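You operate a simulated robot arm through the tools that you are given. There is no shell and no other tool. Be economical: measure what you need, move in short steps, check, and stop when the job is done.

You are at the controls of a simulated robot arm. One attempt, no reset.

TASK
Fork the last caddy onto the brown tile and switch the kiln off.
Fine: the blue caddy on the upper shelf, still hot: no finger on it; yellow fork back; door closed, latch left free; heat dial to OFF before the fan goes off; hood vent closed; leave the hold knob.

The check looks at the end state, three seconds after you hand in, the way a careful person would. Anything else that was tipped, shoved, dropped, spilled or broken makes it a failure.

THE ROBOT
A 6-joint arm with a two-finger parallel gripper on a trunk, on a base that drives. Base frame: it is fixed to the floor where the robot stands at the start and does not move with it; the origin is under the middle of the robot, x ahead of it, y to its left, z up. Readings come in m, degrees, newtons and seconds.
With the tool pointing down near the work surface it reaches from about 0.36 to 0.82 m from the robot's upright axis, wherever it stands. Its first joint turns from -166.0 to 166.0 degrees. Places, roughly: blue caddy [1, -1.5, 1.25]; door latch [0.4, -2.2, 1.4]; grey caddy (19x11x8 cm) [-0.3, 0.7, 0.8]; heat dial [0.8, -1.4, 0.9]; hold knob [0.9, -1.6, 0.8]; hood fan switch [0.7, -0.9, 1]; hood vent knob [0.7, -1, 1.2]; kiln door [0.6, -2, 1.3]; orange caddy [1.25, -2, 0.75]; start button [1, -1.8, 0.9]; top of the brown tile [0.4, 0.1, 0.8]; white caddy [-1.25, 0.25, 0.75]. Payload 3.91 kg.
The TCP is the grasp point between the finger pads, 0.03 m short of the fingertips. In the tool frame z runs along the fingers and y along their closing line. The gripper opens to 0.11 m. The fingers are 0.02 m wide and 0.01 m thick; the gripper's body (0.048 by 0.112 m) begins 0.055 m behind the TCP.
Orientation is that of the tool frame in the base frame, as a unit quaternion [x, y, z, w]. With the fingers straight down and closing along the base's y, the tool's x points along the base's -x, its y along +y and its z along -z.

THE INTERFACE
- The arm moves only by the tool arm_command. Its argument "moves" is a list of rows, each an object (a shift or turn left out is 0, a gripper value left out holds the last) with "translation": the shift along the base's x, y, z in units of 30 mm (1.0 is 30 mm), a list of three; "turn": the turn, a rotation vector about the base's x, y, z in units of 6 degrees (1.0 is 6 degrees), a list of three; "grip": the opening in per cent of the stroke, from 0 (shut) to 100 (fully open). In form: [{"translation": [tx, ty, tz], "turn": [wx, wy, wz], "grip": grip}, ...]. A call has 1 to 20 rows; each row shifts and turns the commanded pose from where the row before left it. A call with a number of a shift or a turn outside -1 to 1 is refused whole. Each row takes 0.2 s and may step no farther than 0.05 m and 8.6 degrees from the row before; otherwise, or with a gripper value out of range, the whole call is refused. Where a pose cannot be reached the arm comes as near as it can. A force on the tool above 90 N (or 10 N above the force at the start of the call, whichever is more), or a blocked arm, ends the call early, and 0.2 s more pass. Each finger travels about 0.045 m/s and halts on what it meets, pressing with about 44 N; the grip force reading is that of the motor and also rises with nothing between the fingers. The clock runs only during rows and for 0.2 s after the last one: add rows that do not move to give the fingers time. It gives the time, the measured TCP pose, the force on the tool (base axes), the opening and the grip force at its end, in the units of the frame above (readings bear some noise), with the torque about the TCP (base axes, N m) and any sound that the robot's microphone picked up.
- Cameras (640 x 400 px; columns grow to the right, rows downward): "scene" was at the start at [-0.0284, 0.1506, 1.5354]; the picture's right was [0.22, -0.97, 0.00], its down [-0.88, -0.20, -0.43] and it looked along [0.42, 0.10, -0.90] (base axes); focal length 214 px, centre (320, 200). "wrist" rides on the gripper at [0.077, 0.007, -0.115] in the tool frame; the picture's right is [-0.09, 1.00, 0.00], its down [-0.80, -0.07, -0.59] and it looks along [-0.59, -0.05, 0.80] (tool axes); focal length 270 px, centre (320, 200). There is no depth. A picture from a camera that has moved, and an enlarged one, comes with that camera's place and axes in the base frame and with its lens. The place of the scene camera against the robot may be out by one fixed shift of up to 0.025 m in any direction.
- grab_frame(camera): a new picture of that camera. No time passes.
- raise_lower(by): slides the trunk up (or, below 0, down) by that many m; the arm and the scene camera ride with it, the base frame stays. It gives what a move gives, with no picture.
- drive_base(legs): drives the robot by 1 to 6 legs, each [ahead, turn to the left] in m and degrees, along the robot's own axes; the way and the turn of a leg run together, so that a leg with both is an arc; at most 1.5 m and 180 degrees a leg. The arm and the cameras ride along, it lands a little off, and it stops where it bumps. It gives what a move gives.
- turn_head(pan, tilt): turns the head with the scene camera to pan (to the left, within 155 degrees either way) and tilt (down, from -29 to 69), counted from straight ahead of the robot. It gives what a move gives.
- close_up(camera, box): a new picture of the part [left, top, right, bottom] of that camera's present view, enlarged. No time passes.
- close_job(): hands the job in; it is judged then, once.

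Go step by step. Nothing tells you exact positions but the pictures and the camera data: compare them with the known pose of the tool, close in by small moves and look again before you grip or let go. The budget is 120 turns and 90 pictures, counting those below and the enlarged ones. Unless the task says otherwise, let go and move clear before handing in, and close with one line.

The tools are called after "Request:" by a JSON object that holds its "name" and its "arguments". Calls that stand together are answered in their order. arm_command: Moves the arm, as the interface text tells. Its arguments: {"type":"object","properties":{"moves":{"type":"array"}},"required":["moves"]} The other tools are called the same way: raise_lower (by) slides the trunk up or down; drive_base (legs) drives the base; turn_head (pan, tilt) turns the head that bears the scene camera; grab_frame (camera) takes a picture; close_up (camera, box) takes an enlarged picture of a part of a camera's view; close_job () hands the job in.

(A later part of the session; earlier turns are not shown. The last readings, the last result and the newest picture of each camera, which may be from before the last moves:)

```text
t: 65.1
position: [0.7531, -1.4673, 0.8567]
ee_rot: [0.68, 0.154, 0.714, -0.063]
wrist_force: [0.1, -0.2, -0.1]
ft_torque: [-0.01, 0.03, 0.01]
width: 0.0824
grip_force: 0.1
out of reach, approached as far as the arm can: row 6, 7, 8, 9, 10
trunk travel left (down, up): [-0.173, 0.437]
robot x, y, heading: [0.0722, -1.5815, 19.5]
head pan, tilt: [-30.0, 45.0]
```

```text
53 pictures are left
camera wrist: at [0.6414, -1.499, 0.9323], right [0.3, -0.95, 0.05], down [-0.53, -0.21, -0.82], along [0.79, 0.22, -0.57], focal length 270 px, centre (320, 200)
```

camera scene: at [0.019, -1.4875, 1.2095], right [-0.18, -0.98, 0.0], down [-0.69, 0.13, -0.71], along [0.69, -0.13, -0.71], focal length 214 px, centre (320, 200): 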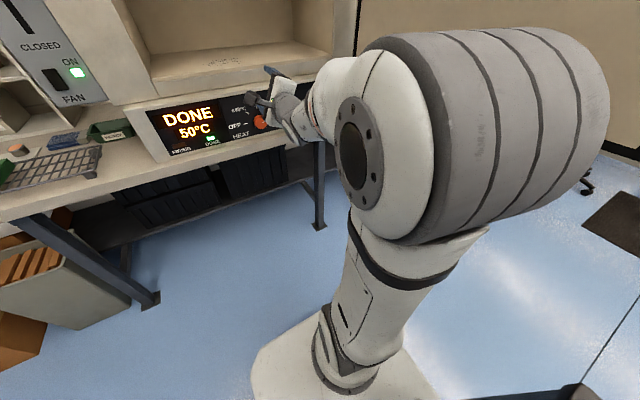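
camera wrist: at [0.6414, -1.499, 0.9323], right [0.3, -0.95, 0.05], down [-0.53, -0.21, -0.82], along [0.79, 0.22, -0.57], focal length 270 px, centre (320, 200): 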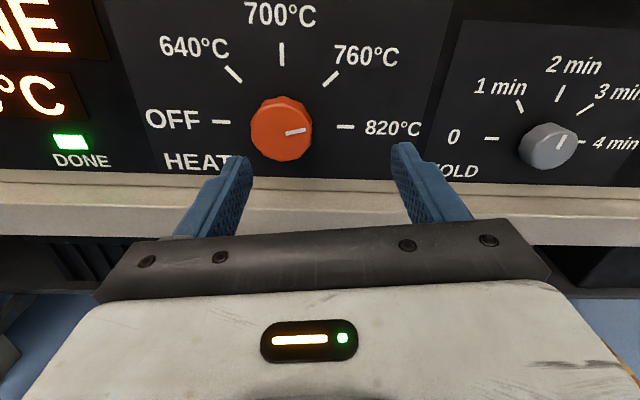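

The dial view is upright now; this roll is slightly past comfort, so I'll back off 30° and recentre on the dial axis.

Request:
{"name": "arm_command", "arguments": {"moves": [{"translation": [-0.03, 0.19, -0.04], "turn": [-0.94, -0.342, 0]}, {"translation": [-0.03, 0.19, -0.04], "turn": [-0.94, -0.342, 0]}, {"translation": [-0.03, 0.19, -0.04], "turn": [-0.94, -0.342, 0]}, {"translation": [-0.03, 0.19, -0.04], "turn": [-0.94, -0.342, 0]}, {"translation": [-0.03, 0.19, -0.04], "turn": [-0.94, -0.342, 0]}]}}

Request:
{"name": "grab_frame", "arguments": {"camera": "wrist"}}

```text
t: 66.3
position: [0.7537, -1.4562, 0.8523]
ee_rot: [0.607, 0.329, 0.714, 0.119]
wrist_force: [0.2, -0.2, -0.5]
ft_torque: [-0.01, -0.02, -0.02]
width: 0.0826
grip_force: 0.0
out of reach, approached as far as the arm can: row 1, 2, 4, 5
trunk travel left (down, up): [-0.173, 0.437]
robot x, y, heading: [0.0777, -1.5925, 19.2]
head pan, tilt: [-30.0, 45.0]
```

```text
52 pictures are left
camera wrist: at [0.6293, -1.4546, 0.9139], right [0.25, -0.8, 0.54], down [-0.39, -0.6, -0.7], along [0.89, -0.04, -0.46], focal length 270 px, centre (320, 200)
```

wrist: 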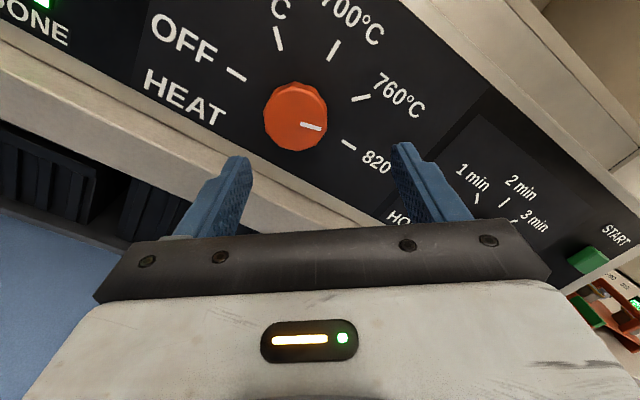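

Height seems the limiting factor. I'll back off a little, lower the trunk 0.12 m and raise the arm correspondingly.

Request:
{"name": "arm_command", "arguments": {"moves": [{"translation": [-0.9, -0.33, 0.6]}, {"translation": [-0.9, -0.33, 0.9]}, {"translation": [-0.5, -0.2, 0.9]}, {"translation": [0, 0, 0.9]}, {"translation": [0, 0, 0.9]}]}}

Request:
{"name": "raise_lower", "arguments": {"by": -0.14}}

Request:
{"name": "grab_frame", "arguments": {"camera": "scene"}}

```text
t: 67.5
position: [0.6838, -1.4835, 0.9793]
ee_rot: [0.608, 0.325, 0.714, 0.122]
wrist_force: [-0.1, 0.4, -0.1]
ft_torque: [-0.02, -0.01, 0.0]
width: 0.0824
grip_force: 0.1
trunk travel left (down, up): [-0.173, 0.437]
robot x, y, heading: [0.073, -1.5827, 19.2]
head pan, tilt: [-30.0, 45.0]
```

```text
t: 69.2
position: [0.6845, -1.4816, 0.8397]
ee_rot: [0.608, 0.325, 0.714, 0.122]
wrist_force: [0.1, 0.6, -0.4]
ft_torque: [-0.01, 0.03, 0.0]
width: 0.0826
grip_force: 0.1
trunk travel left (down, up): [-0.033, 0.577]
robot x, y, heading: [0.0713, -1.5836, 19.2]
head pan, tilt: [-30.0, 45.0]
```

```text
51 pictures are left
camera scene: at [0.019, -1.4875, 1.0695], right [-0.18, -0.98, 0.0], down [-0.69, 0.13, -0.71], along [0.69, -0.13, -0.71], focal length 214 px, centre (320, 200)
```

scene: 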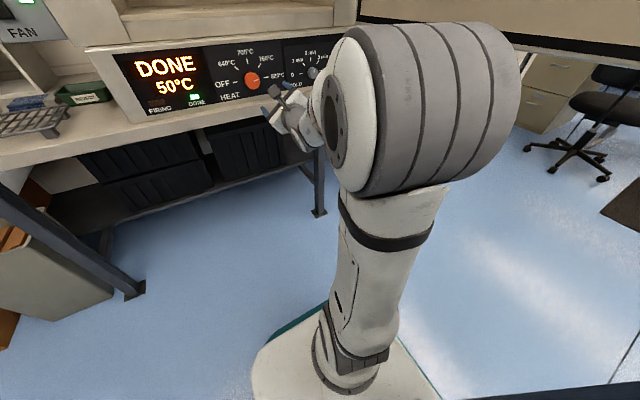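

Trunk lowered cleanly. Now back to the pre-grasp pose with more clockwise preload.

Request:
{"name": "arm_command", "arguments": {"moves": [{"translation": [0.54, 0.355, 0.094], "turn": [0.94, 0.342, 0]}, {"translation": [0.54, 0.355, 0.094], "turn": [0.94, 0.342, 0]}, {"translation": [0.54, 0.355, 0.094], "turn": [0.94, 0.342, 0]}, {"translation": [0.54, 0.355, 0.094], "turn": [0.94, 0.342, 0]}]}}

Request:
{"name": "grab_frame", "arguments": {"camera": "wrist"}}

```text
t: 70.2
position: [0.749, -1.4395, 0.8495]
ee_rot: [0.669, 0.188, 0.718, -0.024]
wrist_force: [0.9, -0.1, -0.5]
ft_torque: [0.01, 0.0, 0.0]
width: 0.0826
grip_force: 0.2
trunk travel left (down, up): [-0.033, 0.577]
robot x, y, heading: [0.0763, -1.5847, 19.1]
head pan, tilt: [-30.0, 45.0]
```

```text
50 pictures are left
camera wrist: at [0.6338, -1.4633, 0.924], right [0.29, -0.94, 0.15], down [-0.5, -0.29, -0.81], along [0.81, 0.16, -0.56], focal length 270 px, centre (320, 200)
```

wrist: 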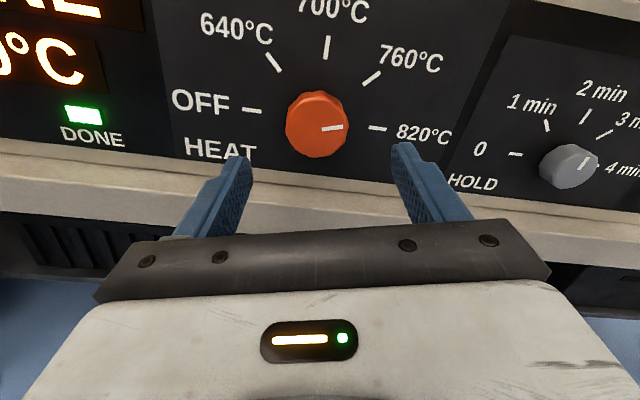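

Reached exactly. Slight attitude correction, advance, and grip.

Request:
{"name": "arm_command", "arguments": {"moves": [{"translation": [0.733, 0.272, 0.04], "turn": [-0.037, 0.103, 0.133]}, {"translation": [0.733, 0.272, 0.04], "turn": [-0.037, 0.103, 0.133]}, {"translation": [0.733, 0.272, 0.04], "turn": [-0.037, 0.103, 0.133]}, {"grip": 20}, {}, {}, {}, {}]}}

Request:
{"name": "grab_frame", "arguments": {"camera": "wrist"}}

```text
t: 72.0
position: [0.8163, -1.4156, 0.8536]
ee_rot: [0.677, 0.204, 0.706, -0.037]
wrist_force: [14.6, -12.0, 7.3]
ft_torque: [-0.1, 0.03, -0.68]
width: 0.0474
grip_force: 44.7
trunk travel left (down, up): [-0.033, 0.577]
robot x, y, heading: [0.0747, -1.5856, 19.4]
head pan, tilt: [-30.0, 45.0]
```

```text
49 pictures are left
camera wrist: at [0.7046, -1.4429, 0.932], right [0.33, -0.93, 0.15], down [-0.52, -0.32, -0.8], along [0.79, 0.19, -0.59], focal length 270 px, centre (320, 200)
```

wrist: 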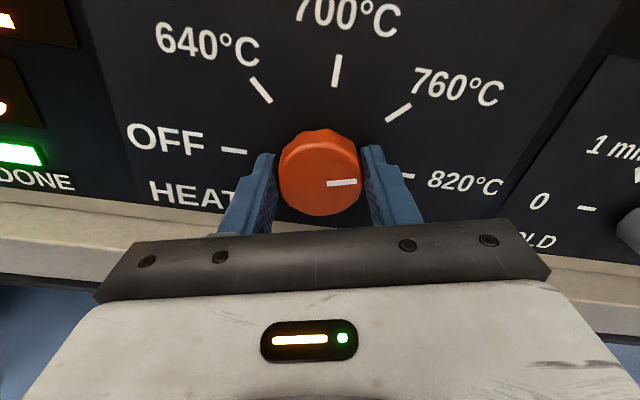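

Gripped centrally. Turning CCW 90°.

Request:
{"name": "arm_command", "arguments": {"moves": [{"turn": [-0.94, -0.342, 0]}, {"turn": [-0.94, -0.342, 0]}, {"turn": [-0.94, -0.342, 0]}, {"turn": [-0.94, -0.342, 0]}, {"turn": [-0.94, -0.342, 0]}, {"turn": [-0.94, -0.342, 0]}, {"turn": [-0.94, -0.342, 0]}, {"turn": [-0.94, -0.342, 0]}, {"turn": [-0.94, -0.342, 0]}, {"turn": [-0.94, -0.342, 0]}, {"turn": [-0.94, -0.342, 0]}, {"turn": [-0.94, -0.342, 0]}, {"turn": [-0.94, -0.342, 0]}, {"turn": [-0.94, -0.342, 0]}, {"turn": [-0.94, -0.342, 0]}]}}

Request:
{"name": "grab_frame", "arguments": {"camera": "wrist"}}

```text
t: 75.2
position: [0.8155, -1.4119, 0.8503]
ee_rot: [0.333, 0.626, 0.524, 0.473]
wrist_force: [-13.7, 9.0, -18.1]
ft_torque: [-0.22, 0.82, 0.19]
width: 0.0473
grip_force: 45.2
trunk travel left (down, up): [-0.033, 0.577]
robot x, y, heading: [0.0759, -1.5884, 19.5]
head pan, tilt: [-30.0, 45.0]
```

```text
48 pictures are left
camera wrist: at [0.6816, -1.3806, 0.8402], right [-0.05, 0.15, 0.99], down [-0.29, -0.95, 0.13], along [0.96, -0.28, 0.09], focal length 270 px, centre (320, 200)
```

wrist: 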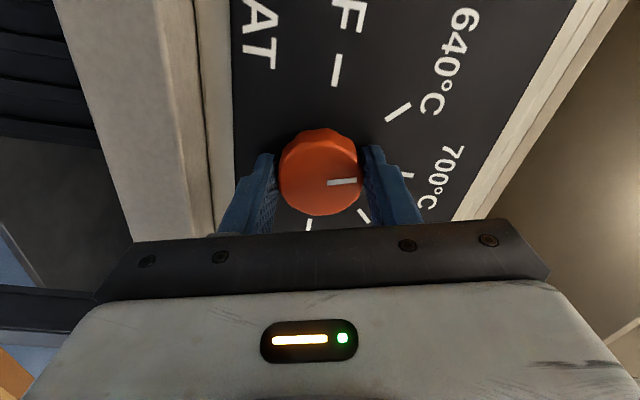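

The pointer passes 700 °C. Continuing CCW.

Request:
{"name": "arm_command", "arguments": {"moves": [{"turn": [-0.94, -0.342, 0]}, {"turn": [-0.94, -0.342, 0]}, {"turn": [-0.94, -0.342, 0]}, {"turn": [-0.94, -0.342, 0]}, {"turn": [-0.94, -0.342, 0]}, {"turn": [-0.94, -0.342, 0]}, {"turn": [-0.94, -0.342, 0]}, {"turn": [-0.94, -0.342, 0]}, {"turn": [-0.94, -0.342, 0]}, {"turn": [-0.94, -0.342, 0]}, {"turn": [-0.94, -0.342, 0]}, {"turn": [-0.94, -0.342, 0]}, {"turn": [-0.94, -0.342, 0]}]}}

Request:
{"name": "grab_frame", "arguments": {"camera": "wrist"}}

```text
t: 78.0
position: [0.8166, -1.4167, 0.8505]
ee_rot: [-0.135, 0.697, 0.111, 0.696]
wrist_force: [-10.9, -6.2, -27.6]
ft_torque: [-0.12, 1.09, 0.12]
width: 0.0475
grip_force: 44.9
trunk travel left (down, up): [-0.033, 0.577]
robot x, y, heading: [0.0724, -1.5848, 19.3]
head pan, tilt: [-30.0, 45.0]
```

```text
47 pictures are left
camera wrist: at [0.7073, -1.4513, 0.7753], right [-0.34, 0.94, 0.06], down [-0.54, -0.24, 0.81], along [0.77, 0.25, 0.59], focal length 270 px, centre (320, 200)
```

wrist: 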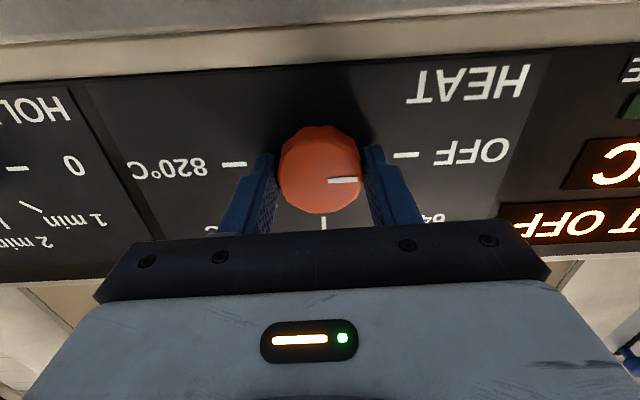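

The pointer is aligned with OFF and the display shows "…OFF". I'll release and back away.

Request:
{"name": "arm_command", "arguments": {"moves": [{"grip": 75}, {}, {}, {"translation": [-0.7, -0.26, 0]}, {"translation": [-0.9, -0.33, 0]}, {"translation": [-0.9, -0.33, 0]}, {"translation": [-0.9, -0.33, 0.3]}]}}

Request:
{"name": "grab_frame", "arguments": {"camera": "wrist"}}

Request:
{"name": "turn_head", "arguments": {"pan": 20, "tilt": 10}}

Request:
{"name": "grab_frame", "arguments": {"camera": "scene"}}

```text
t: 79.6
position: [0.7135, -1.4501, 0.8615]
ee_rot: [-0.135, 0.694, 0.112, 0.698]
wrist_force: [1.0, 0.3, -1.3]
ft_torque: [0.03, -0.05, 0.0]
width: 0.0822
grip_force: 0.2
trunk travel left (down, up): [-0.033, 0.577]
robot x, y, heading: [0.0785, -1.589, 19.2]
head pan, tilt: [-30.0, 45.0]
```

```text
46 pictures are left
camera wrist: at [0.6045, -1.4859, 0.7861], right [-0.34, 0.94, 0.06], down [-0.54, -0.25, 0.8], along [0.77, 0.24, 0.59], focal length 270 px, centre (320, 200)
```

wrist: 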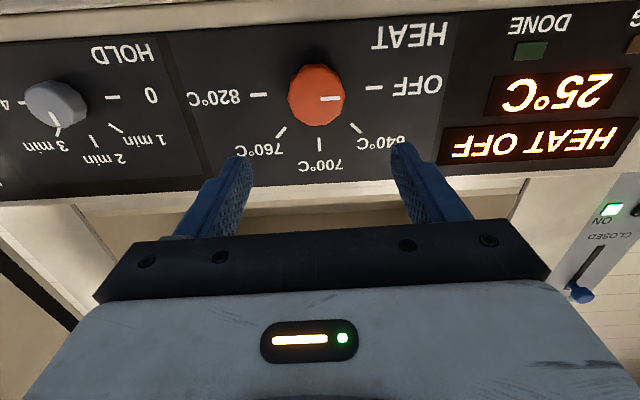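

```text
t: 80.8
position: [0.7133, -1.4508, 0.862]
ee_rot: [-0.136, 0.694, 0.112, 0.698]
wrist_force: [-0.3, 0.8, 0.6]
ft_torque: [-0.04, 0.0, -0.01]
width: 0.0824
grip_force: 0.0
trunk travel left (down, up): [-0.033, 0.577]
robot x, y, heading: [0.0714, -1.5854, 19.4]
head pan, tilt: [20.0, 10.0]
```

```text
45 pictures are left
camera scene: at [0.011, -1.4136, 1.1244], right [0.63, -0.77, 0.0], down [-0.13, -0.11, -0.98], along [0.76, 0.62, -0.17], focal length 214 px, centre (320, 200)
```

scene: 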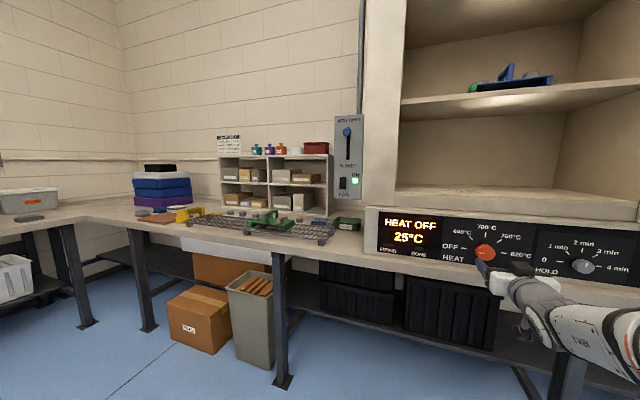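

HEAT OFF confirmed. Vent knob is about (0.730, -0.958, 1.243), fan rocker (0.730, -0.94, 1.04). I'll retract, move left along the counter and raise the trunk.

Request:
{"name": "arm_command", "arguments": {"moves": [{"translation": [-0.9, -0.33, 0.3]}, {"translation": [-0.9, -0.33, 0.3]}, {"translation": [-0.9, -0.33, 0.3]}, {"translation": [-0.9, -0.33, 0.3]}]}}

Request:
{"name": "raise_lower", "arguments": {"by": 0.27}}

Request:
{"name": "drive_base", "arguments": {"legs": [[-0.1, 0], [0, 90], [0.38, 0], [0, -90]]}}

Request:
{"name": "turn_head", "arguments": {"pan": 10, "tilt": 15}}

Request:
{"name": "grab_frame", "arguments": {"camera": "scene"}}

```text
t: 81.8
position: [0.6048, -1.4911, 0.8985]
ee_rot: [-0.134, 0.694, 0.11, 0.698]
wrist_force: [1.1, 0.2, 0.7]
ft_torque: [0.02, -0.01, 0.02]
width: 0.0825
grip_force: 0.0
trunk travel left (down, up): [-0.033, 0.577]
robot x, y, heading: [0.0754, -1.5853, 19.3]
head pan, tilt: [20.0, 10.0]
```

```text
t: 84.5
position: [0.6044, -1.4935, 1.1696]
ee_rot: [-0.135, 0.694, 0.112, 0.698]
wrist_force: [0.5, -0.3, -0.6]
ft_torque: [-0.01, 0.01, -0.02]
width: 0.0825
grip_force: 0.0
trunk travel left (down, up): [-0.303, 0.307]
robot x, y, heading: [0.0747, -1.5813, 19.3]
head pan, tilt: [20.0, 10.0]
```

```text
t: 95.3
position: [0.3897, -1.1783, 1.169]
ee_rot: [-0.131, 0.695, 0.108, 0.699]
wrist_force: [0.9, 0.7, 0.8]
ft_torque: [0.01, 0.02, 0.01]
width: 0.0827
grip_force: 0.0
trunk travel left (down, up): [-0.303, 0.307]
robot x, y, heading: [-0.1374, -1.2686, 19.2]
head pan, tilt: [20.0, 10.0]
```

```text
t: 96.0
position: [0.3904, -1.1798, 1.1695]
ee_rot: [-0.131, 0.695, 0.107, 0.699]
wrist_force: [0.4, 0.9, 0.6]
ft_torque: [0.04, 0.0, -0.02]
width: 0.0825
grip_force: 0.1
trunk travel left (down, up): [-0.303, 0.307]
robot x, y, heading: [-0.1393, -1.2719, 19.2]
head pan, tilt: [10.0, 15.0]
```

```text
44 pictures are left
camera scene: at [-0.1933, -1.1101, 1.3863], right [0.49, -0.87, 0.0], down [-0.23, -0.13, -0.97], along [0.84, 0.47, -0.26], focal length 214 px, centre (320, 200)
```

scene: 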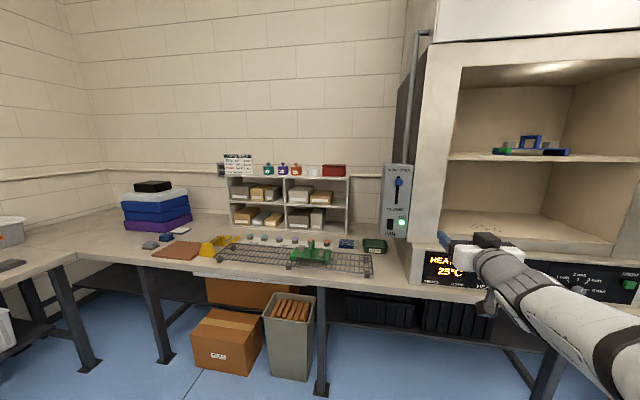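

I'm now in front of the hood box. Driving 0.17 m nearer, then rolling the gripper so its fingers are one above the other, to take the vent knob without fouling the kiln side.

Request:
{"name": "drive_base", "arguments": {"legs": [[0.17, 0]]}}

Request:
{"name": "arm_command", "arguments": {"moves": [{"turn": [0.94, 0.342, 0]}, {"turn": [0.94, 0.342, 0]}, {"turn": [0.94, 0.342, 0]}, {"turn": [0.94, 0.342, 0]}, {"turn": [0.94, 0.342, 0]}, {"turn": [0.94, 0.342, 0]}, {"turn": [0.94, 0.342, 0]}, {"turn": [0.94, 0.342, 0]}, {"turn": [0.94, 0.342, 0]}, {"turn": [0.94, 0.342, 0]}, {"turn": [0.94, 0.342, 0]}, {"turn": [0.94, 0.342, 0]}, {"turn": [0.94, 0.342, 0]}, {"turn": [0.94, 0.342, 0]}, {"turn": [0.94, 0.342, 0]}]}}

Request:
{"name": "grab_frame", "arguments": {"camera": "wrist"}}

Request:
{"name": "grab_frame", "arguments": {"camera": "scene"}}

```text
t: 97.5
position: [0.5501, -1.1247, 1.1694]
ee_rot: [-0.13, 0.695, 0.107, 0.699]
wrist_force: [-0.4, 1.1, -0.5]
ft_torque: [-0.02, 0.05, -0.01]
width: 0.0826
grip_force: 0.1
trunk travel left (down, up): [-0.303, 0.307]
robot x, y, heading: [0.0244, -1.2161, 18.8]
head pan, tilt: [10.0, 15.0]
```

```text
t: 100.7
position: [0.5502, -1.1252, 1.1695]
ee_rot: [0.399, 0.589, 0.569, 0.412]
wrist_force: [0.5, 0.6, 0.0]
ft_torque: [0.01, -0.01, 0.0]
width: 0.0825
grip_force: 0.0
trunk travel left (down, up): [-0.303, 0.307]
robot x, y, heading: [0.0198, -1.216, 18.9]
head pan, tilt: [10.0, 15.0]
```

```text
43 pictures are left
camera wrist: at [0.417, -1.0923, 1.1764], right [0.03, -0.05, 1.0], down [-0.29, -0.96, -0.04], along [0.96, -0.28, -0.04], focal length 270 px, centre (320, 200)
```

wrist: 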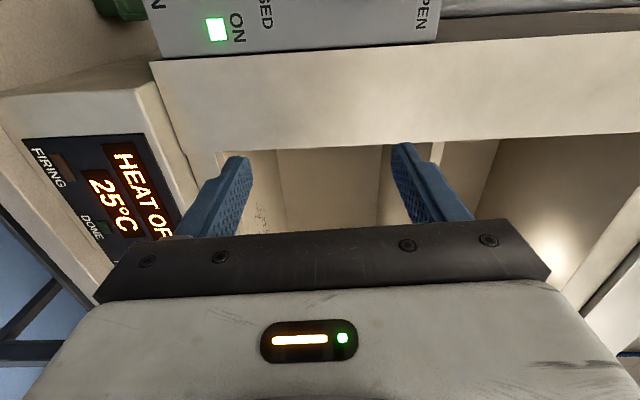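

```text
42 pictures are left
camera scene: at [-0.0336, -1.0546, 1.3863], right [0.49, -0.87, 0.0], down [-0.23, -0.13, -0.97], along [0.84, 0.47, -0.26], focal length 214 px, centre (320, 200)
```

scene: 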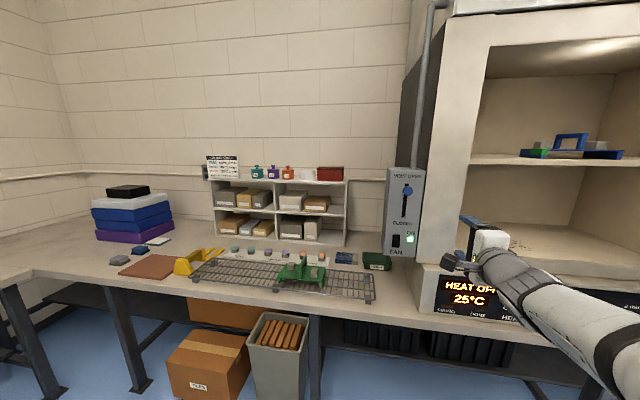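

Moving to ~9 cm in front of the vent knob.

Request:
{"name": "arm_command", "arguments": {"moves": [{"translation": [0.4, 0.9, 0.49], "grip": 65}, {"translation": [0.55, 0.9, 0.49]}, {"translation": [0.65, 0.9, 0.49]}, {"translation": [0.75, 0.9, 0.49]}, {"translation": [0.8, 0.93, 0.49]}]}}

Request:
{"name": "grab_frame", "arguments": {"camera": "wrist"}}

Request:
{"name": "close_up", "arguments": {"camera": "scene", "box": [350, 150, 510, 270]}}

```text
t: 101.9
position: [0.6481, -1.0014, 1.2468]
ee_rot: [0.396, 0.592, 0.57, 0.41]
wrist_force: [0.2, 0.0, -0.4]
ft_torque: [0.0, -0.01, 0.01]
width: 0.0717
grip_force: 0.0
out of reach, approached as far as the arm can: row 5
trunk travel left (down, up): [-0.303, 0.307]
robot x, y, heading: [0.0163, -1.2096, 18.9]
head pan, tilt: [10.0, 15.0]
```

```text
41 pictures are left
camera wrist: at [0.5148, -0.9686, 1.2535], right [0.03, -0.05, 1.0], down [-0.28, -0.96, -0.04], along [0.96, -0.27, -0.05], focal length 270 px, centre (320, 200)
```

wrist: 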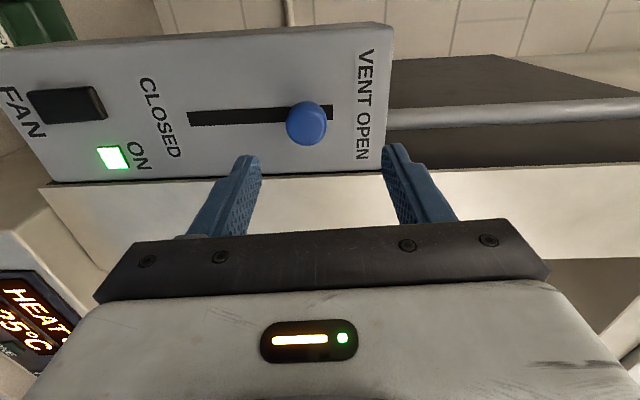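

```text
3.33 times, centred on (430, 210) of scene
camera zoom: at [-0.0334, -1.0545, 1.3862], right [0.49, -0.87, 0.0], down [-0.23, -0.13, -0.97], along [0.84, 0.47, -0.26], focal length 715 px, centre (-47, 167)
```

zoom: 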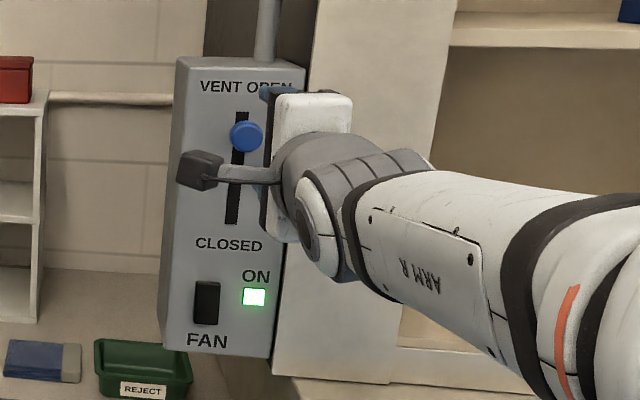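

The arm seems limited to its right-hand side (first joint end stop). I'll turn the base 20° left so the box lies to the arm's right, then re-aim.

Request:
{"name": "drive_base", "arguments": {"legs": [[0, 22]]}}

Request:
{"name": "arm_command", "arguments": {"moves": [{"translation": [-0.3, -0.3, 0], "turn": [0, 0, -1]}, {"translation": [0, -0.6, 0], "turn": [0, 0, -1]}, {"translation": [0.3, -0.7, 0], "turn": [0, 0, -1]}, {"translation": [0.3, -0.7, 0], "turn": [0, 0, -0.67]}]}}

Request:
{"name": "grab_frame", "arguments": {"camera": "wrist"}}

```text
t: 103.4
position: [0.5237, -0.7829, 1.2475]
ee_rot: [0.275, 0.658, 0.638, 0.29]
wrist_force: [0.4, -0.2, 0.3]
ft_torque: [0.03, 0.01, 0.06]
width: 0.0712
grip_force: 0.1
trunk travel left (down, up): [-0.303, 0.307]
robot x, y, heading: [0.022, -1.2161, 40.4]
head pan, tilt: [10.0, 15.0]
```

```text
t: 104.4
position: [0.5324, -0.8432, 1.2174]
ee_rot: [0.388, 0.663, 0.535, 0.353]
wrist_force: [0.7, 0.1, 0.0]
ft_torque: [0.01, -0.01, 0.02]
width: 0.0716
grip_force: 0.0
out of reach, approached as far as the arm can: row 1, 2, 3, 4
trunk travel left (down, up): [-0.303, 0.307]
robot x, y, heading: [0.0245, -1.2201, 40.5]
head pan, tilt: [10.0, 15.0]
```

```text
39 pictures are left
camera wrist: at [0.3985, -0.8233, 1.2425], right [0.18, 0.05, 0.98], down [-0.18, -0.98, 0.08], along [0.97, -0.19, -0.16], focal length 270 px, centre (320, 200)
```

wrist: 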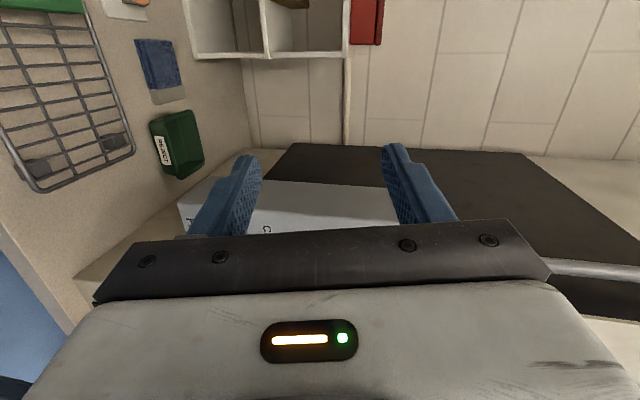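

The limit depends on the target lying to the right of the robot; so I need to stand ~0.2 m farther left. Repositioning.

Request:
{"name": "drive_base", "arguments": {"legs": [[0, 69.5], [0.2, 0], [0, -90]]}}

Request:
{"name": "arm_command", "arguments": {"moves": [{"translation": [0, 0, 0]}]}}

Request:
{"name": "grab_frame", "arguments": {"camera": "wrist"}}

```text
t: 113.0
position: [0.5375, -0.8127, 1.2176]
ee_rot: [0.478, 0.601, 0.48, 0.424]
wrist_force: [-0.2, 0.8, 0.7]
ft_torque: [-0.02, 0.01, -0.03]
width: 0.0713
grip_force: 0.1
trunk travel left (down, up): [-0.303, 0.307]
robot x, y, heading: [-0.0621, -1.0156, 24.8]
head pan, tilt: [10.0, 15.0]
```

```text
t: 113.4
position: [0.5376, -0.8133, 1.2186]
ee_rot: [0.478, 0.601, 0.48, 0.424]
wrist_force: [-0.2, -0.2, -0.4]
ft_torque: [-0.02, 0.0, 0.03]
width: 0.0716
grip_force: 0.1
trunk travel left (down, up): [-0.303, 0.307]
robot x, y, heading: [-0.0654, -1.0171, 25.4]
head pan, tilt: [10.0, 15.0]
```

```text
38 pictures are left
camera wrist: at [0.4145, -0.7565, 1.2426], right [0.18, -0.01, 0.98], down [-0.44, -0.89, 0.08], along [0.88, -0.45, -0.17], focal length 270 px, centre (320, 200)
```

wrist: 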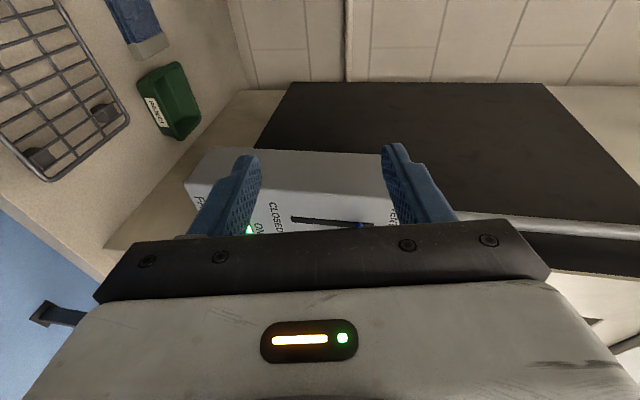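

Now aligning the tool with the kiln normal and moving in front of the vent knob.

Request:
{"name": "arm_command", "arguments": {"moves": [{"turn": [0.2, -0.54, 0.55]}, {"turn": [0.2, -0.54, 0.55]}, {"turn": [0.2, -0.54, 0.55]}, {"translation": [0.5, -0.98, 0.136]}, {"translation": [0.55, -0.98, 0.136]}, {"translation": [0.6, -0.98, 0.136]}, {"translation": [0.6, -0.98, 0.136]}, {"translation": [0.65, -0.98, 0.136]}, {"translation": [0.68, -0.98, 0.136]}]}}

Request:
{"name": "grab_frame", "arguments": {"camera": "wrist"}}

```text
t: 115.4
position: [0.6459, -0.995, 1.2446]
ee_rot: [0.394, 0.588, 0.572, 0.415]
wrist_force: [0.3, -0.4, 0.5]
ft_torque: [-0.01, 0.01, -0.02]
width: 0.0714
grip_force: 0.0
out of reach, approached as far as the arm can: row 3
trunk travel left (down, up): [-0.303, 0.307]
robot x, y, heading: [-0.0642, -1.0167, 25.1]
head pan, tilt: [10.0, 15.0]
```

```text
37 pictures are left
camera wrist: at [0.5119, -0.9614, 1.25], right [0.02, -0.05, 1.0], down [-0.28, -0.96, -0.04], along [0.96, -0.28, -0.03], focal length 270 px, centre (320, 200)
```

wrist: 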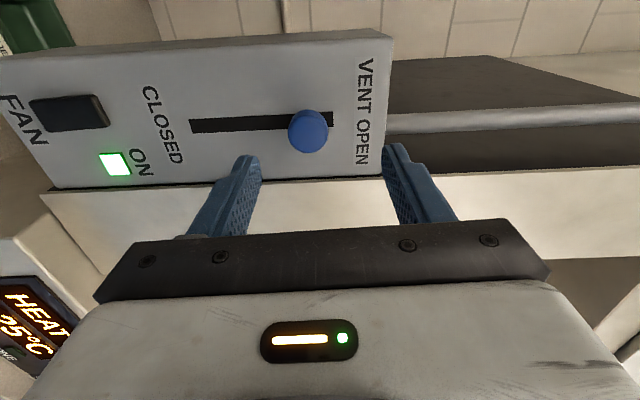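

Reached. The knob is nearly centred; advancing 6 cm and lowering 9 mm.

Request:
{"name": "arm_command", "arguments": {"moves": [{"translation": [0.94, 0.33, -0.3]}, {"translation": [0.94, 0.33, 0]}]}}

Request:
{"name": "grab_frame", "arguments": {"camera": "wrist"}}

```text
t: 116.0
position: [0.704, -0.9729, 1.2366]
ee_rot: [0.396, 0.586, 0.573, 0.415]
wrist_force: [-0.2, -0.2, -0.6]
ft_torque: [0.01, -0.05, 0.01]
width: 0.0716
grip_force: 0.1
trunk travel left (down, up): [-0.303, 0.307]
robot x, y, heading: [-0.0637, -1.016, 25.1]
head pan, tilt: [10.0, 15.0]
```

```text
36 pictures are left
camera wrist: at [0.5704, -0.9395, 1.2423], right [0.02, -0.05, 1.0], down [-0.28, -0.96, -0.04], along [0.96, -0.28, -0.03], focal length 270 px, centre (320, 200)
```

wrist: 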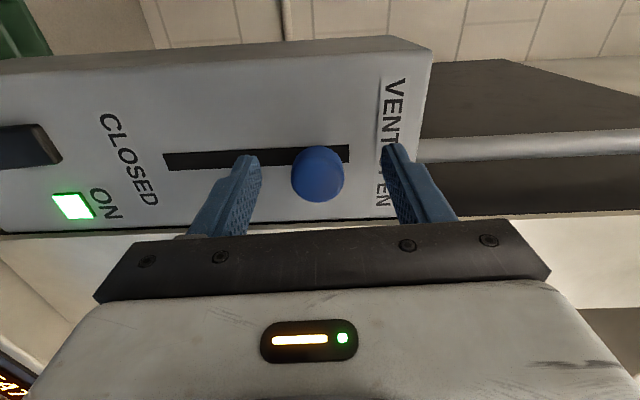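

Knob lies between the fingers. A further 1 cm, close, and slide down 8 cm.

Request:
{"name": "arm_command", "arguments": {"moves": [{"translation": [0.31, 0.11, 0]}, {"grip": 10}, {}, {}, {}, {"translation": [0, 0, -0.6]}, {"translation": [0, 0, -0.6]}, {"translation": [0, 0, -0.6]}, {"translation": [0, 0, -0.6]}, {"translation": [0, 0, -0.3]}]}}

Request:
{"name": "grab_frame", "arguments": {"camera": "wrist"}}

```text
t: 118.2
position: [0.7118, -0.9703, 1.1563]
ee_rot: [0.395, 0.585, 0.573, 0.416]
wrist_force: [-4.2, -7.8, 0.8]
ft_torque: [0.08, 0.1, -0.1]
width: 0.0293
grip_force: 45.3
trunk travel left (down, up): [-0.303, 0.307]
robot x, y, heading: [-0.0622, -1.0172, 25.2]
head pan, tilt: [10.0, 15.0]
```

```text
35 pictures are left
camera wrist: at [0.5782, -0.9366, 1.1604], right [0.02, -0.05, 1.0], down [-0.28, -0.96, -0.04], along [0.96, -0.28, -0.03], focal length 270 px, centre (320, 200)
```

wrist: 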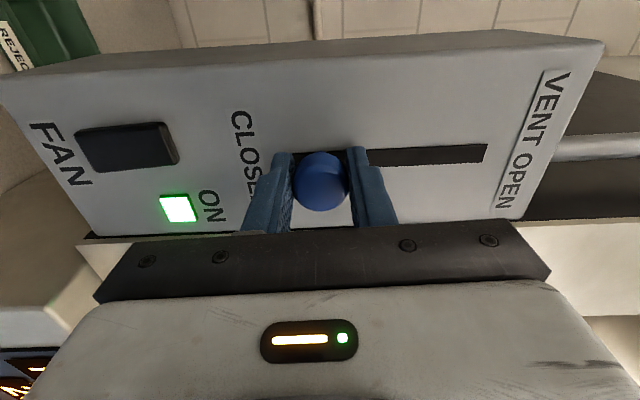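

The knob slides with low force; continuing to the bottom stop gently.

Request:
{"name": "arm_command", "arguments": {"moves": [{"translation": [0, 0, -0.12]}, {"translation": [0, 0, -0.12]}, {"translation": [0, 0, -0.12]}, {"translation": [0, 0, -0.12]}, {"translation": [0, 0, -0.12]}]}}

Request:
{"name": "close_up", "arguments": {"camera": "wrist", "box": [80, 80, 560, 260]}}

```text
t: 119.4
position: [0.7096, -0.97, 1.1537]
ee_rot: [0.388, 0.58, 0.578, 0.423]
wrist_force: [39.9, -5.8, 73.2]
ft_torque: [0.19, -0.76, -0.21]
width: 0.0297
grip_force: 45.4
trunk travel left (down, up): [-0.303, 0.307]
robot x, y, heading: [-0.0613, -1.0137, 24.7]
head pan, tilt: [10.0, 15.0]
```

```text
1.33 times, centred on (320, 170) of wrist
camera zoom: at [0.5762, -0.9364, 1.1559], right [-0.01, -0.05, 1.0], down [-0.28, -0.96, -0.05], along [0.96, -0.28, 0.0], focal length 360 px, centre (320, 240)
```

zoom: 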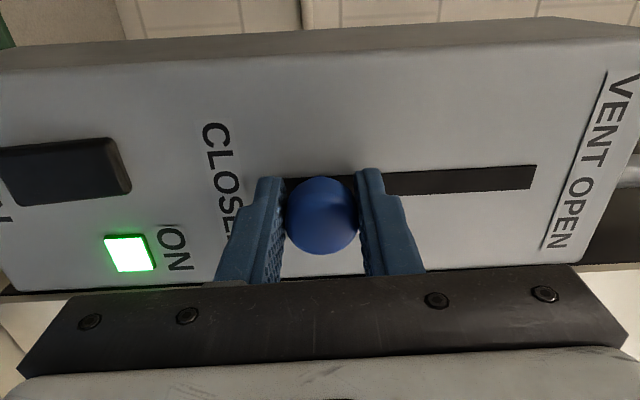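

At the stop (closed). Release, back off, and inspect the fan rocker.

Request:
{"name": "arm_command", "arguments": {"moves": [{"translation": [0, 0, 0.35]}, {"grip": 65}, {}, {}, {"translation": [-0.9, -0.33, 0]}, {"translation": [-0.9, -0.33, -0.5]}, {"translation": [-0.6, -0.2, -0.9], "grip": 0}, {"translation": [0, 0, -0.9]}, {"translation": [0, 0, -0.9]}, {"translation": [0, 0, 0]}, {}, {}]}}

Request:
{"name": "grab_frame", "arguments": {"camera": "wrist"}}

Request:
{"name": "close_up", "arguments": {"camera": "scene", "box": [360, 150, 480, 270]}}

```text
t: 122.0
position: [0.6417, -0.9938, 1.0507]
ee_rot: [0.395, 0.586, 0.572, 0.416]
wrist_force: [0.3, 0.1, -0.4]
ft_torque: [0.01, 0.01, -0.03]
width: 0.0
grip_force: 37.6
trunk travel left (down, up): [-0.303, 0.307]
robot x, y, heading: [-0.0676, -1.0148, 25.3]
head pan, tilt: [10.0, 15.0]
```

```text
33 pictures are left
camera wrist: at [0.5086, -0.9599, 1.057], right [0.02, -0.05, 1.0], down [-0.28, -0.96, -0.04], along [0.96, -0.28, -0.03], focal length 270 px, centre (320, 200)
```

wrist: 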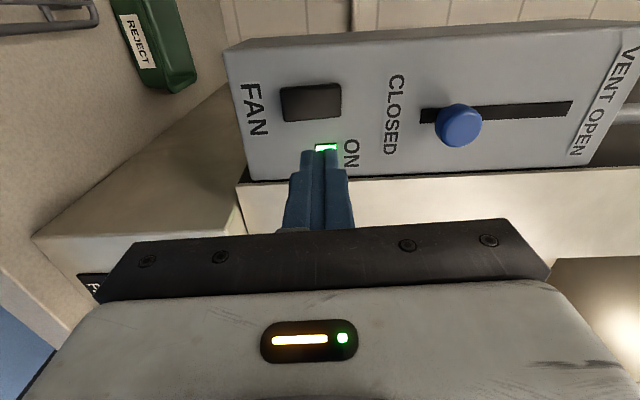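

```text
3.33 times, centred on (420, 210) of scene
camera zoom: at [-0.1328, -0.8613, 1.3863], right [0.57, -0.82, 0.0], down [-0.21, -0.15, -0.97], along [0.79, 0.55, -0.26], focal length 715 px, centre (-13, 167)
```

zoom: 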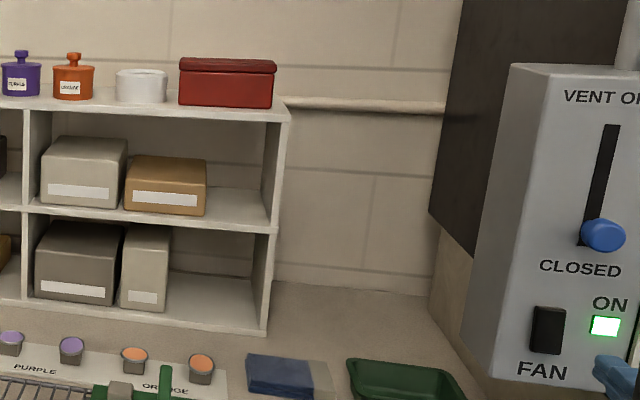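

Vent is at CLOSED. Zooming on the rocker to see which half is in.

Request:
{"name": "close_up", "arguments": {"camera": "wrist", "box": [250, 60, 370, 160]}}

Request:
{"name": "close_up", "arguments": {"camera": "scene", "box": [440, 195, 500, 230]}}

```text
4.00 times, centred on (310, 110) of wrist
camera zoom: at [0.5086, -0.9599, 1.057], right [0.02, -0.05, 1.0], down [-0.28, -0.96, -0.04], along [0.96, -0.28, -0.03], focal length 1081 px, centre (360, 560)
```

zoom: 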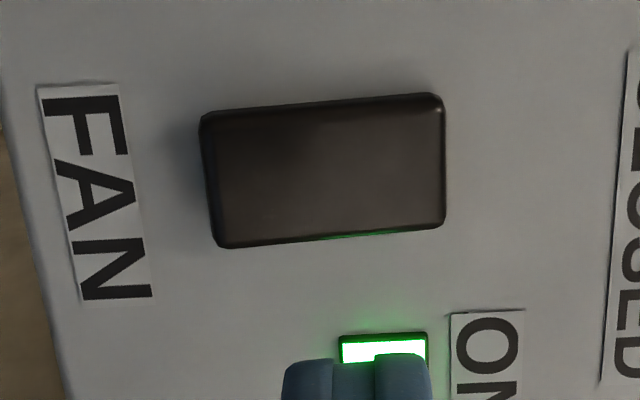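

```text
10.67 times, centred on (470, 212) of scene
camera zoom: at [-0.1328, -0.8613, 1.3863], right [0.57, -0.82, 0.0], down [-0.21, -0.15, -0.97], along [0.79, 0.55, -0.26], focal length 2288 px, centre (-1280, 67)
```

zoom: 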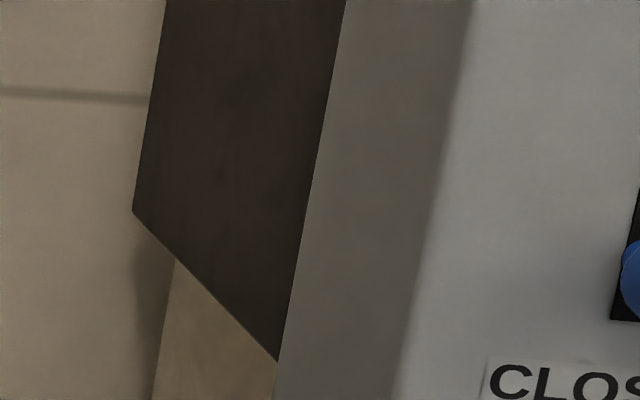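

Lower half appears to stand proud (ON = upper half in), so I press the lower half with closed fingertips, gently.

Request:
{"name": "arm_command", "arguments": {"moves": [{"translation": [-0.13, 0.36, -0.8]}, {"translation": [0.86, 0.313, 0]}, {"translation": [0.86, 0.313, 0]}, {"translation": [0.125, 0.046, 0]}, {"translation": [0.125, 0.046, 0]}, {"translation": [0.125, 0.046, 0]}]}}

Request:
{"name": "grab_frame", "arguments": {"camera": "wrist"}}

```text
t: 123.4
position: [0.7004, -0.9604, 1.0271]
ee_rot: [0.395, 0.587, 0.571, 0.415]
wrist_force: [-0.8, 0.4, 0.7]
ft_torque: [0.04, 0.02, 0.0]
width: 0.0
grip_force: 37.3
trunk travel left (down, up): [-0.303, 0.307]
robot x, y, heading: [-0.0623, -1.0145, 24.7]
head pan, tilt: [10.0, 15.0]
```

```text
29 pictures are left
camera wrist: at [0.5658, -0.9262, 1.0325], right [0.02, -0.05, 1.0], down [-0.28, -0.96, -0.04], along [0.96, -0.28, -0.03], focal length 270 px, centre (320, 200)
```

wrist: 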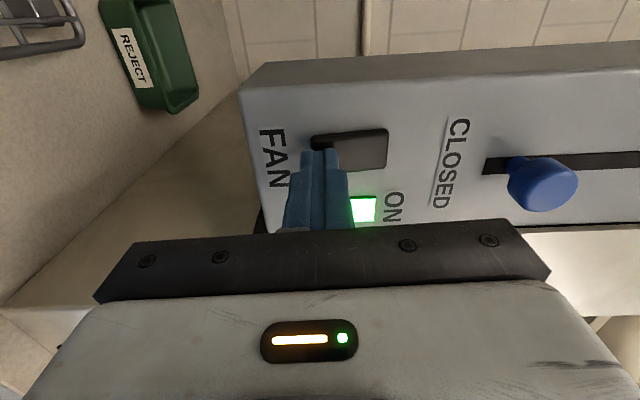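

Fingertips are over the lower half. Pressing on in small steps.

Request:
{"name": "arm_command", "arguments": {"moves": [{"translation": [0.125, 0.046, 0]}, {"translation": [0.125, 0.046, 0]}, {"translation": [0.125, 0.046, 0]}, {"translation": [0.125, 0.046, 0]}, {"translation": [0.125, 0.046, 0]}, {"translation": [0.125, 0.046, 0]}]}}

```text
t: 124.4
position: [0.7032, -0.9595, 1.0271]
ee_rot: [0.397, 0.588, 0.57, 0.413]
wrist_force: [-56.2, -7.2, 1.3]
ft_torque: [0.07, -0.59, 0.01]
width: 0.0001
grip_force: 37.6
trunk travel left (down, up): [-0.303, 0.307]
robot x, y, heading: [-0.0625, -1.0122, 25.0]
head pan, tilt: [10.0, 15.0]
heard: click
stopped in row 5: the force on the tool passed its limit at 96 N (the readings are from after the stop); the commanded pose is now the measured one
```

A click was heard. Backing off and checking the lamp.

Request:
{"name": "arm_command", "arguments": {"moves": [{"translation": [-0.9, -0.33, 0]}, {"translation": [-0.9, -0.33, 0]}, {"translation": [-0.9, -0.33, 0]}]}}

Request:
{"name": "grab_frame", "arguments": {"camera": "wrist"}}

```text
t: 125.2
position: [0.6303, -0.9871, 1.0214]
ee_rot: [0.398, 0.589, 0.569, 0.413]
wrist_force: [0.7, 0.2, 0.3]
ft_torque: [0.06, 0.0, -0.01]
width: 0.0
grip_force: 37.9
trunk travel left (down, up): [-0.303, 0.307]
robot x, y, heading: [-0.0651, -1.0159, 25.0]
head pan, tilt: [10.0, 15.0]
```

```text
28 pictures are left
camera wrist: at [0.4974, -0.9541, 1.0281], right [0.03, -0.05, 1.0], down [-0.28, -0.96, -0.04], along [0.96, -0.28, -0.04], focal length 270 px, centre (320, 200)
```

wrist: 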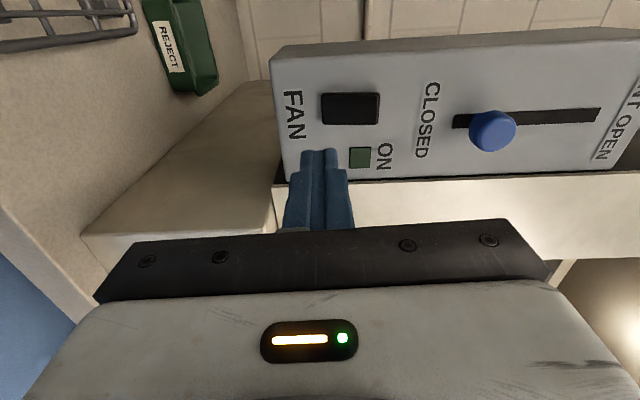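

Fan lamp is off, vent closed, heat off. Now for the fork: retract and re-orient the tool to point down (camera towards the robot).

Request:
{"name": "arm_command", "arguments": {"moves": [{"translation": [-0.9, -0.33, 0.4], "grip": 80}, {"translation": [-0.9, -0.33, 0.4]}, {"translation": [-0.9, -0.33, 0.4]}, {"translation": [-0.9, -0.33, 0.4]}, {"turn": [-0.94, -0.342, 0]}, {"turn": [-0.94, -0.342, 0]}, {"turn": [-0.94, -0.342, 0]}, {"turn": [-0.94, -0.342, 0]}, {"turn": [-0.94, -0.342, 0]}, {"turn": [-0.94, -0.342, 0]}, {"turn": [-0.94, -0.342, 0]}, {"turn": [-0.94, -0.342, 0]}, {"turn": [-0.94, -0.342, 0]}, {"turn": [-0.94, -0.342, 0]}, {"turn": [-0.94, -0.342, 0]}, {"turn": [-0.94, -0.342, 0]}, {"turn": [-0.94, -0.342, 0]}, {"turn": [-0.94, -0.342, 0]}, {"turn": [-0.94, -0.342, 0]}]}}

Request:
{"name": "arm_command", "arguments": {"moves": [{"turn": [-0.342, 0.94, 0]}, {"turn": [-0.342, 0.94, 0]}, {"turn": [-0.342, 0.94, 0]}, {"turn": [-0.342, 0.94, 0]}, {"turn": [-0.342, 0.94, 0]}, {"turn": [-0.342, 0.94, 0]}, {"turn": [-0.342, 0.94, 0]}, {"turn": [-0.342, 0.94, 0]}, {"turn": [-0.342, 0.94, 0]}, {"turn": [-0.342, 0.94, 0]}, {"turn": [-0.342, 0.94, 0]}, {"turn": [-0.342, 0.94, 0]}, {"turn": [-0.342, 0.94, 0]}, {"turn": [-0.342, 0.94, 0]}, {"turn": [-0.342, 0.94, 0]}]}}

```text
t: 129.2
position: [0.5224, -1.0267, 1.068]
ee_rot: [-0.131, 0.695, 0.106, 0.699]
wrist_force: [-0.5, 0.0, 0.3]
ft_torque: [0.02, 0.01, 0.01]
width: 0.0879
grip_force: 0.1
trunk travel left (down, up): [-0.303, 0.307]
robot x, y, heading: [-0.0596, -1.0152, 24.9]
head pan, tilt: [10.0, 15.0]
```

```text
t: 132.4
position: [0.5083, -1.0646, 1.0432]
ee_rot: [-0.193, 0.97, 0.099, 0.107]
wrist_force: [-0.4, -0.4, 0.2]
ft_torque: [-0.01, 0.03, -0.02]
width: 0.0879
grip_force: 0.1
out of reach, approached as far as the arm can: row 11, 12, 13, 14, 15
trunk travel left (down, up): [-0.303, 0.307]
robot x, y, heading: [-0.0607, -1.0155, 25.1]
head pan, tilt: [10.0, 15.0]
```

Tool is almost vertical. Raise the trunk and drive over to the fork.

Request:
{"name": "raise_lower", "arguments": {"by": 0.25}}

Request:
{"name": "drive_base", "arguments": {"legs": [[0, 65], [0.87, 0], [0, -70]]}}

Request:
{"name": "arm_command", "arguments": {"moves": [{"translation": [0, 0, 0], "turn": [-0.8, 0.6, 0]}, {"turn": [-0.8, 0.6, 0]}]}}

Request:
{"name": "grab_frame", "arguments": {"camera": "wrist"}}

```text
t: 135.0
position: [0.5075, -1.0638, 1.2927]
ee_rot: [-0.192, 0.97, 0.1, 0.107]
wrist_force: [0.8, -0.5, 0.2]
ft_torque: [-0.01, -0.01, 0.01]
width: 0.088
grip_force: 0.0
trunk travel left (down, up): [-0.553, 0.057]
robot x, y, heading: [-0.0587, -1.0168, 24.8]
head pan, tilt: [10.0, 15.0]
```

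```text
t: 145.5
position: [0.5098, -0.2222, 1.2933]
ee_rot: [-0.151, 0.978, 0.095, 0.112]
wrist_force: [-0.7, 0.0, -0.7]
ft_torque: [-0.04, -0.01, -0.03]
width: 0.0882
grip_force: 0.2
trunk travel left (down, up): [-0.553, 0.057]
robot x, y, heading: [-0.0605, -0.1055, 20.6]
head pan, tilt: [10.0, 15.0]
```

```text
t: 146.1
position: [0.5094, -0.2239, 1.2921]
ee_rot: [-0.15, 0.978, 0.094, 0.111]
wrist_force: [-0.7, 1.2, 0.0]
ft_torque: [0.0, 0.03, -0.02]
width: 0.088
grip_force: 0.1
out of reach, approached as far as the arm can: row 1, 2
trunk travel left (down, up): [-0.553, 0.057]
robot x, y, heading: [-0.0621, -0.1075, 20.7]
head pan, tilt: [10.0, 15.0]
```

```text
27 pictures are left
camera wrist: at [0.4148, -0.2634, 1.3857], right [-0.23, 0.96, 0.17], down [0.66, 0.02, 0.76], along [0.72, 0.29, -0.63], focal length 270 px, centre (320, 200)
```

wrist: 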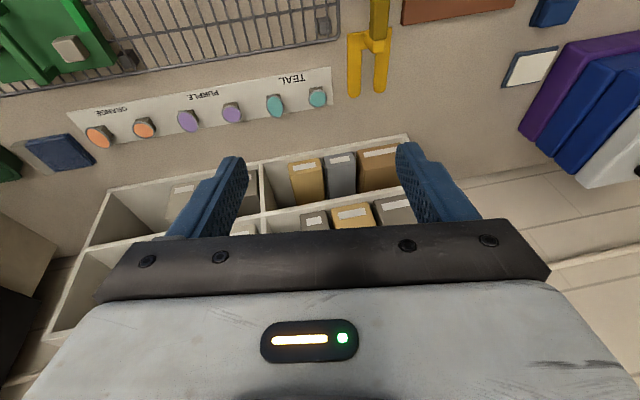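

The tool can tilt only to ~17° off vertical here; gripping the fork bar with the tool tilted ~30° forward is fine. I'll shift the base 0.2 m left for better posture.

Request:
{"name": "drive_base", "arguments": {"legs": [[0, 90], [0.2, 0], [0, -90]]}}

Request:
{"name": "arm_command", "arguments": {"moves": [{"turn": [-0.17, -0.97, 0.02]}, {"turn": [-0.17, -0.97, 0.02]}, {"turn": [-0.17, -0.97, 0.02]}]}}

Request:
{"name": "turn_head", "arguments": {"pan": -20, "tilt": 50}}

Request:
{"name": "grab_frame", "arguments": {"camera": "scene"}}

```text
t: 155.4
position: [0.438, -0.0483, 1.294]
ee_rot: [-0.143, 0.979, 0.093, 0.113]
wrist_force: [-0.5, -0.3, -0.2]
ft_torque: [0.02, -0.02, 0.0]
width: 0.0881
grip_force: 0.1
trunk travel left (down, up): [-0.553, 0.057]
robot x, y, heading: [-0.1385, 0.0881, 20.2]
head pan, tilt: [10.0, 15.0]
```

```text
t: 156.2
position: [0.4367, -0.0471, 1.2941]
ee_rot: [-0.161, 0.952, 0.044, 0.257]
wrist_force: [-0.4, -0.2, -0.6]
ft_torque: [0.02, -0.02, -0.04]
width: 0.0877
grip_force: 0.0
trunk travel left (down, up): [-0.553, 0.057]
robot x, y, heading: [-0.1366, 0.089, 20.0]
head pan, tilt: [10.0, 15.0]
```

```text
t: 157.2
position: [0.4378, -0.0479, 1.2934]
ee_rot: [-0.162, 0.952, 0.046, 0.256]
wrist_force: [0.4, 0.1, 0.0]
ft_torque: [0.01, 0.0, -0.06]
width: 0.0882
grip_force: 0.1
trunk travel left (down, up): [-0.553, 0.057]
robot x, y, heading: [-0.1372, 0.0921, 20.0]
head pan, tilt: [-20.0, 50.0]
```

```text
26 pictures are left
camera scene: at [-0.1966, 0.2029, 1.5826], right [0.0, -1.0, 0.0], down [-0.77, 0.0, -0.64], along [0.64, 0.0, -0.77], focal length 214 px, centre (320, 200)
```

scene: 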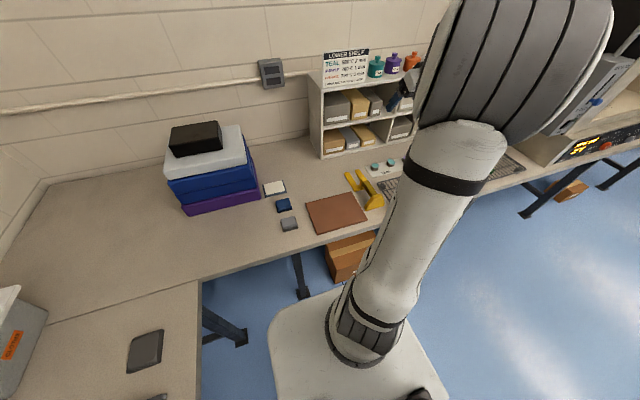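

Posture is good now (tool tilted 30°). Lowering toward the fork bar and looking with the wrist camera.

Request:
{"name": "arm_command", "arguments": {"moves": [{"translation": [-0.1, -0.09, -1]}, {"translation": [-0.1, -0.09, -1]}, {"translation": [-0.1, -0.09, -1]}, {"translation": [-0.1, -0.09, -1]}, {"translation": [-0.1, -0.09, -1]}, {"translation": [-0.1, -0.09, -1]}, {"translation": [-0.1, -0.09, -1]}, {"translation": [-0.1, -0.09, -1]}, {"translation": [-0.1, -0.09, -1]}]}}

Request:
{"name": "grab_frame", "arguments": {"camera": "wrist"}}

```text
t: 159.2
position: [0.4103, -0.0736, 1.0253]
ee_rot: [-0.162, 0.952, 0.046, 0.255]
wrist_force: [-0.5, -0.2, 0.0]
ft_torque: [-0.03, 0.03, -0.05]
width: 0.0883
grip_force: 0.0
trunk travel left (down, up): [-0.553, 0.057]
robot x, y, heading: [-0.1383, 0.0891, 20.0]
head pan, tilt: [-20.0, 50.0]
```

```text
25 pictures are left
camera wrist: at [0.2915, -0.1073, 1.0867], right [-0.26, 0.97, 0.05], down [0.4, 0.06, 0.92], along [0.88, 0.25, -0.4], focal length 270 px, centre (320, 200)
```

wrist: 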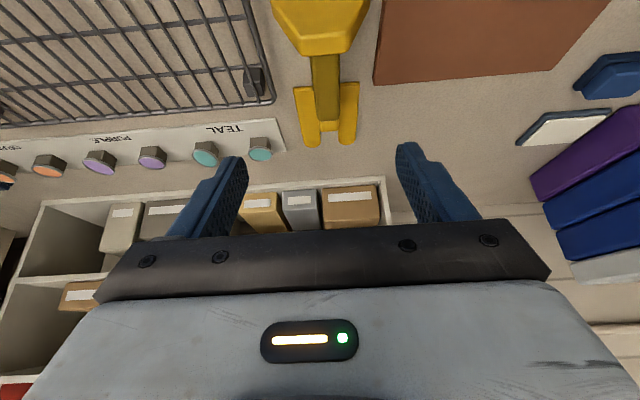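

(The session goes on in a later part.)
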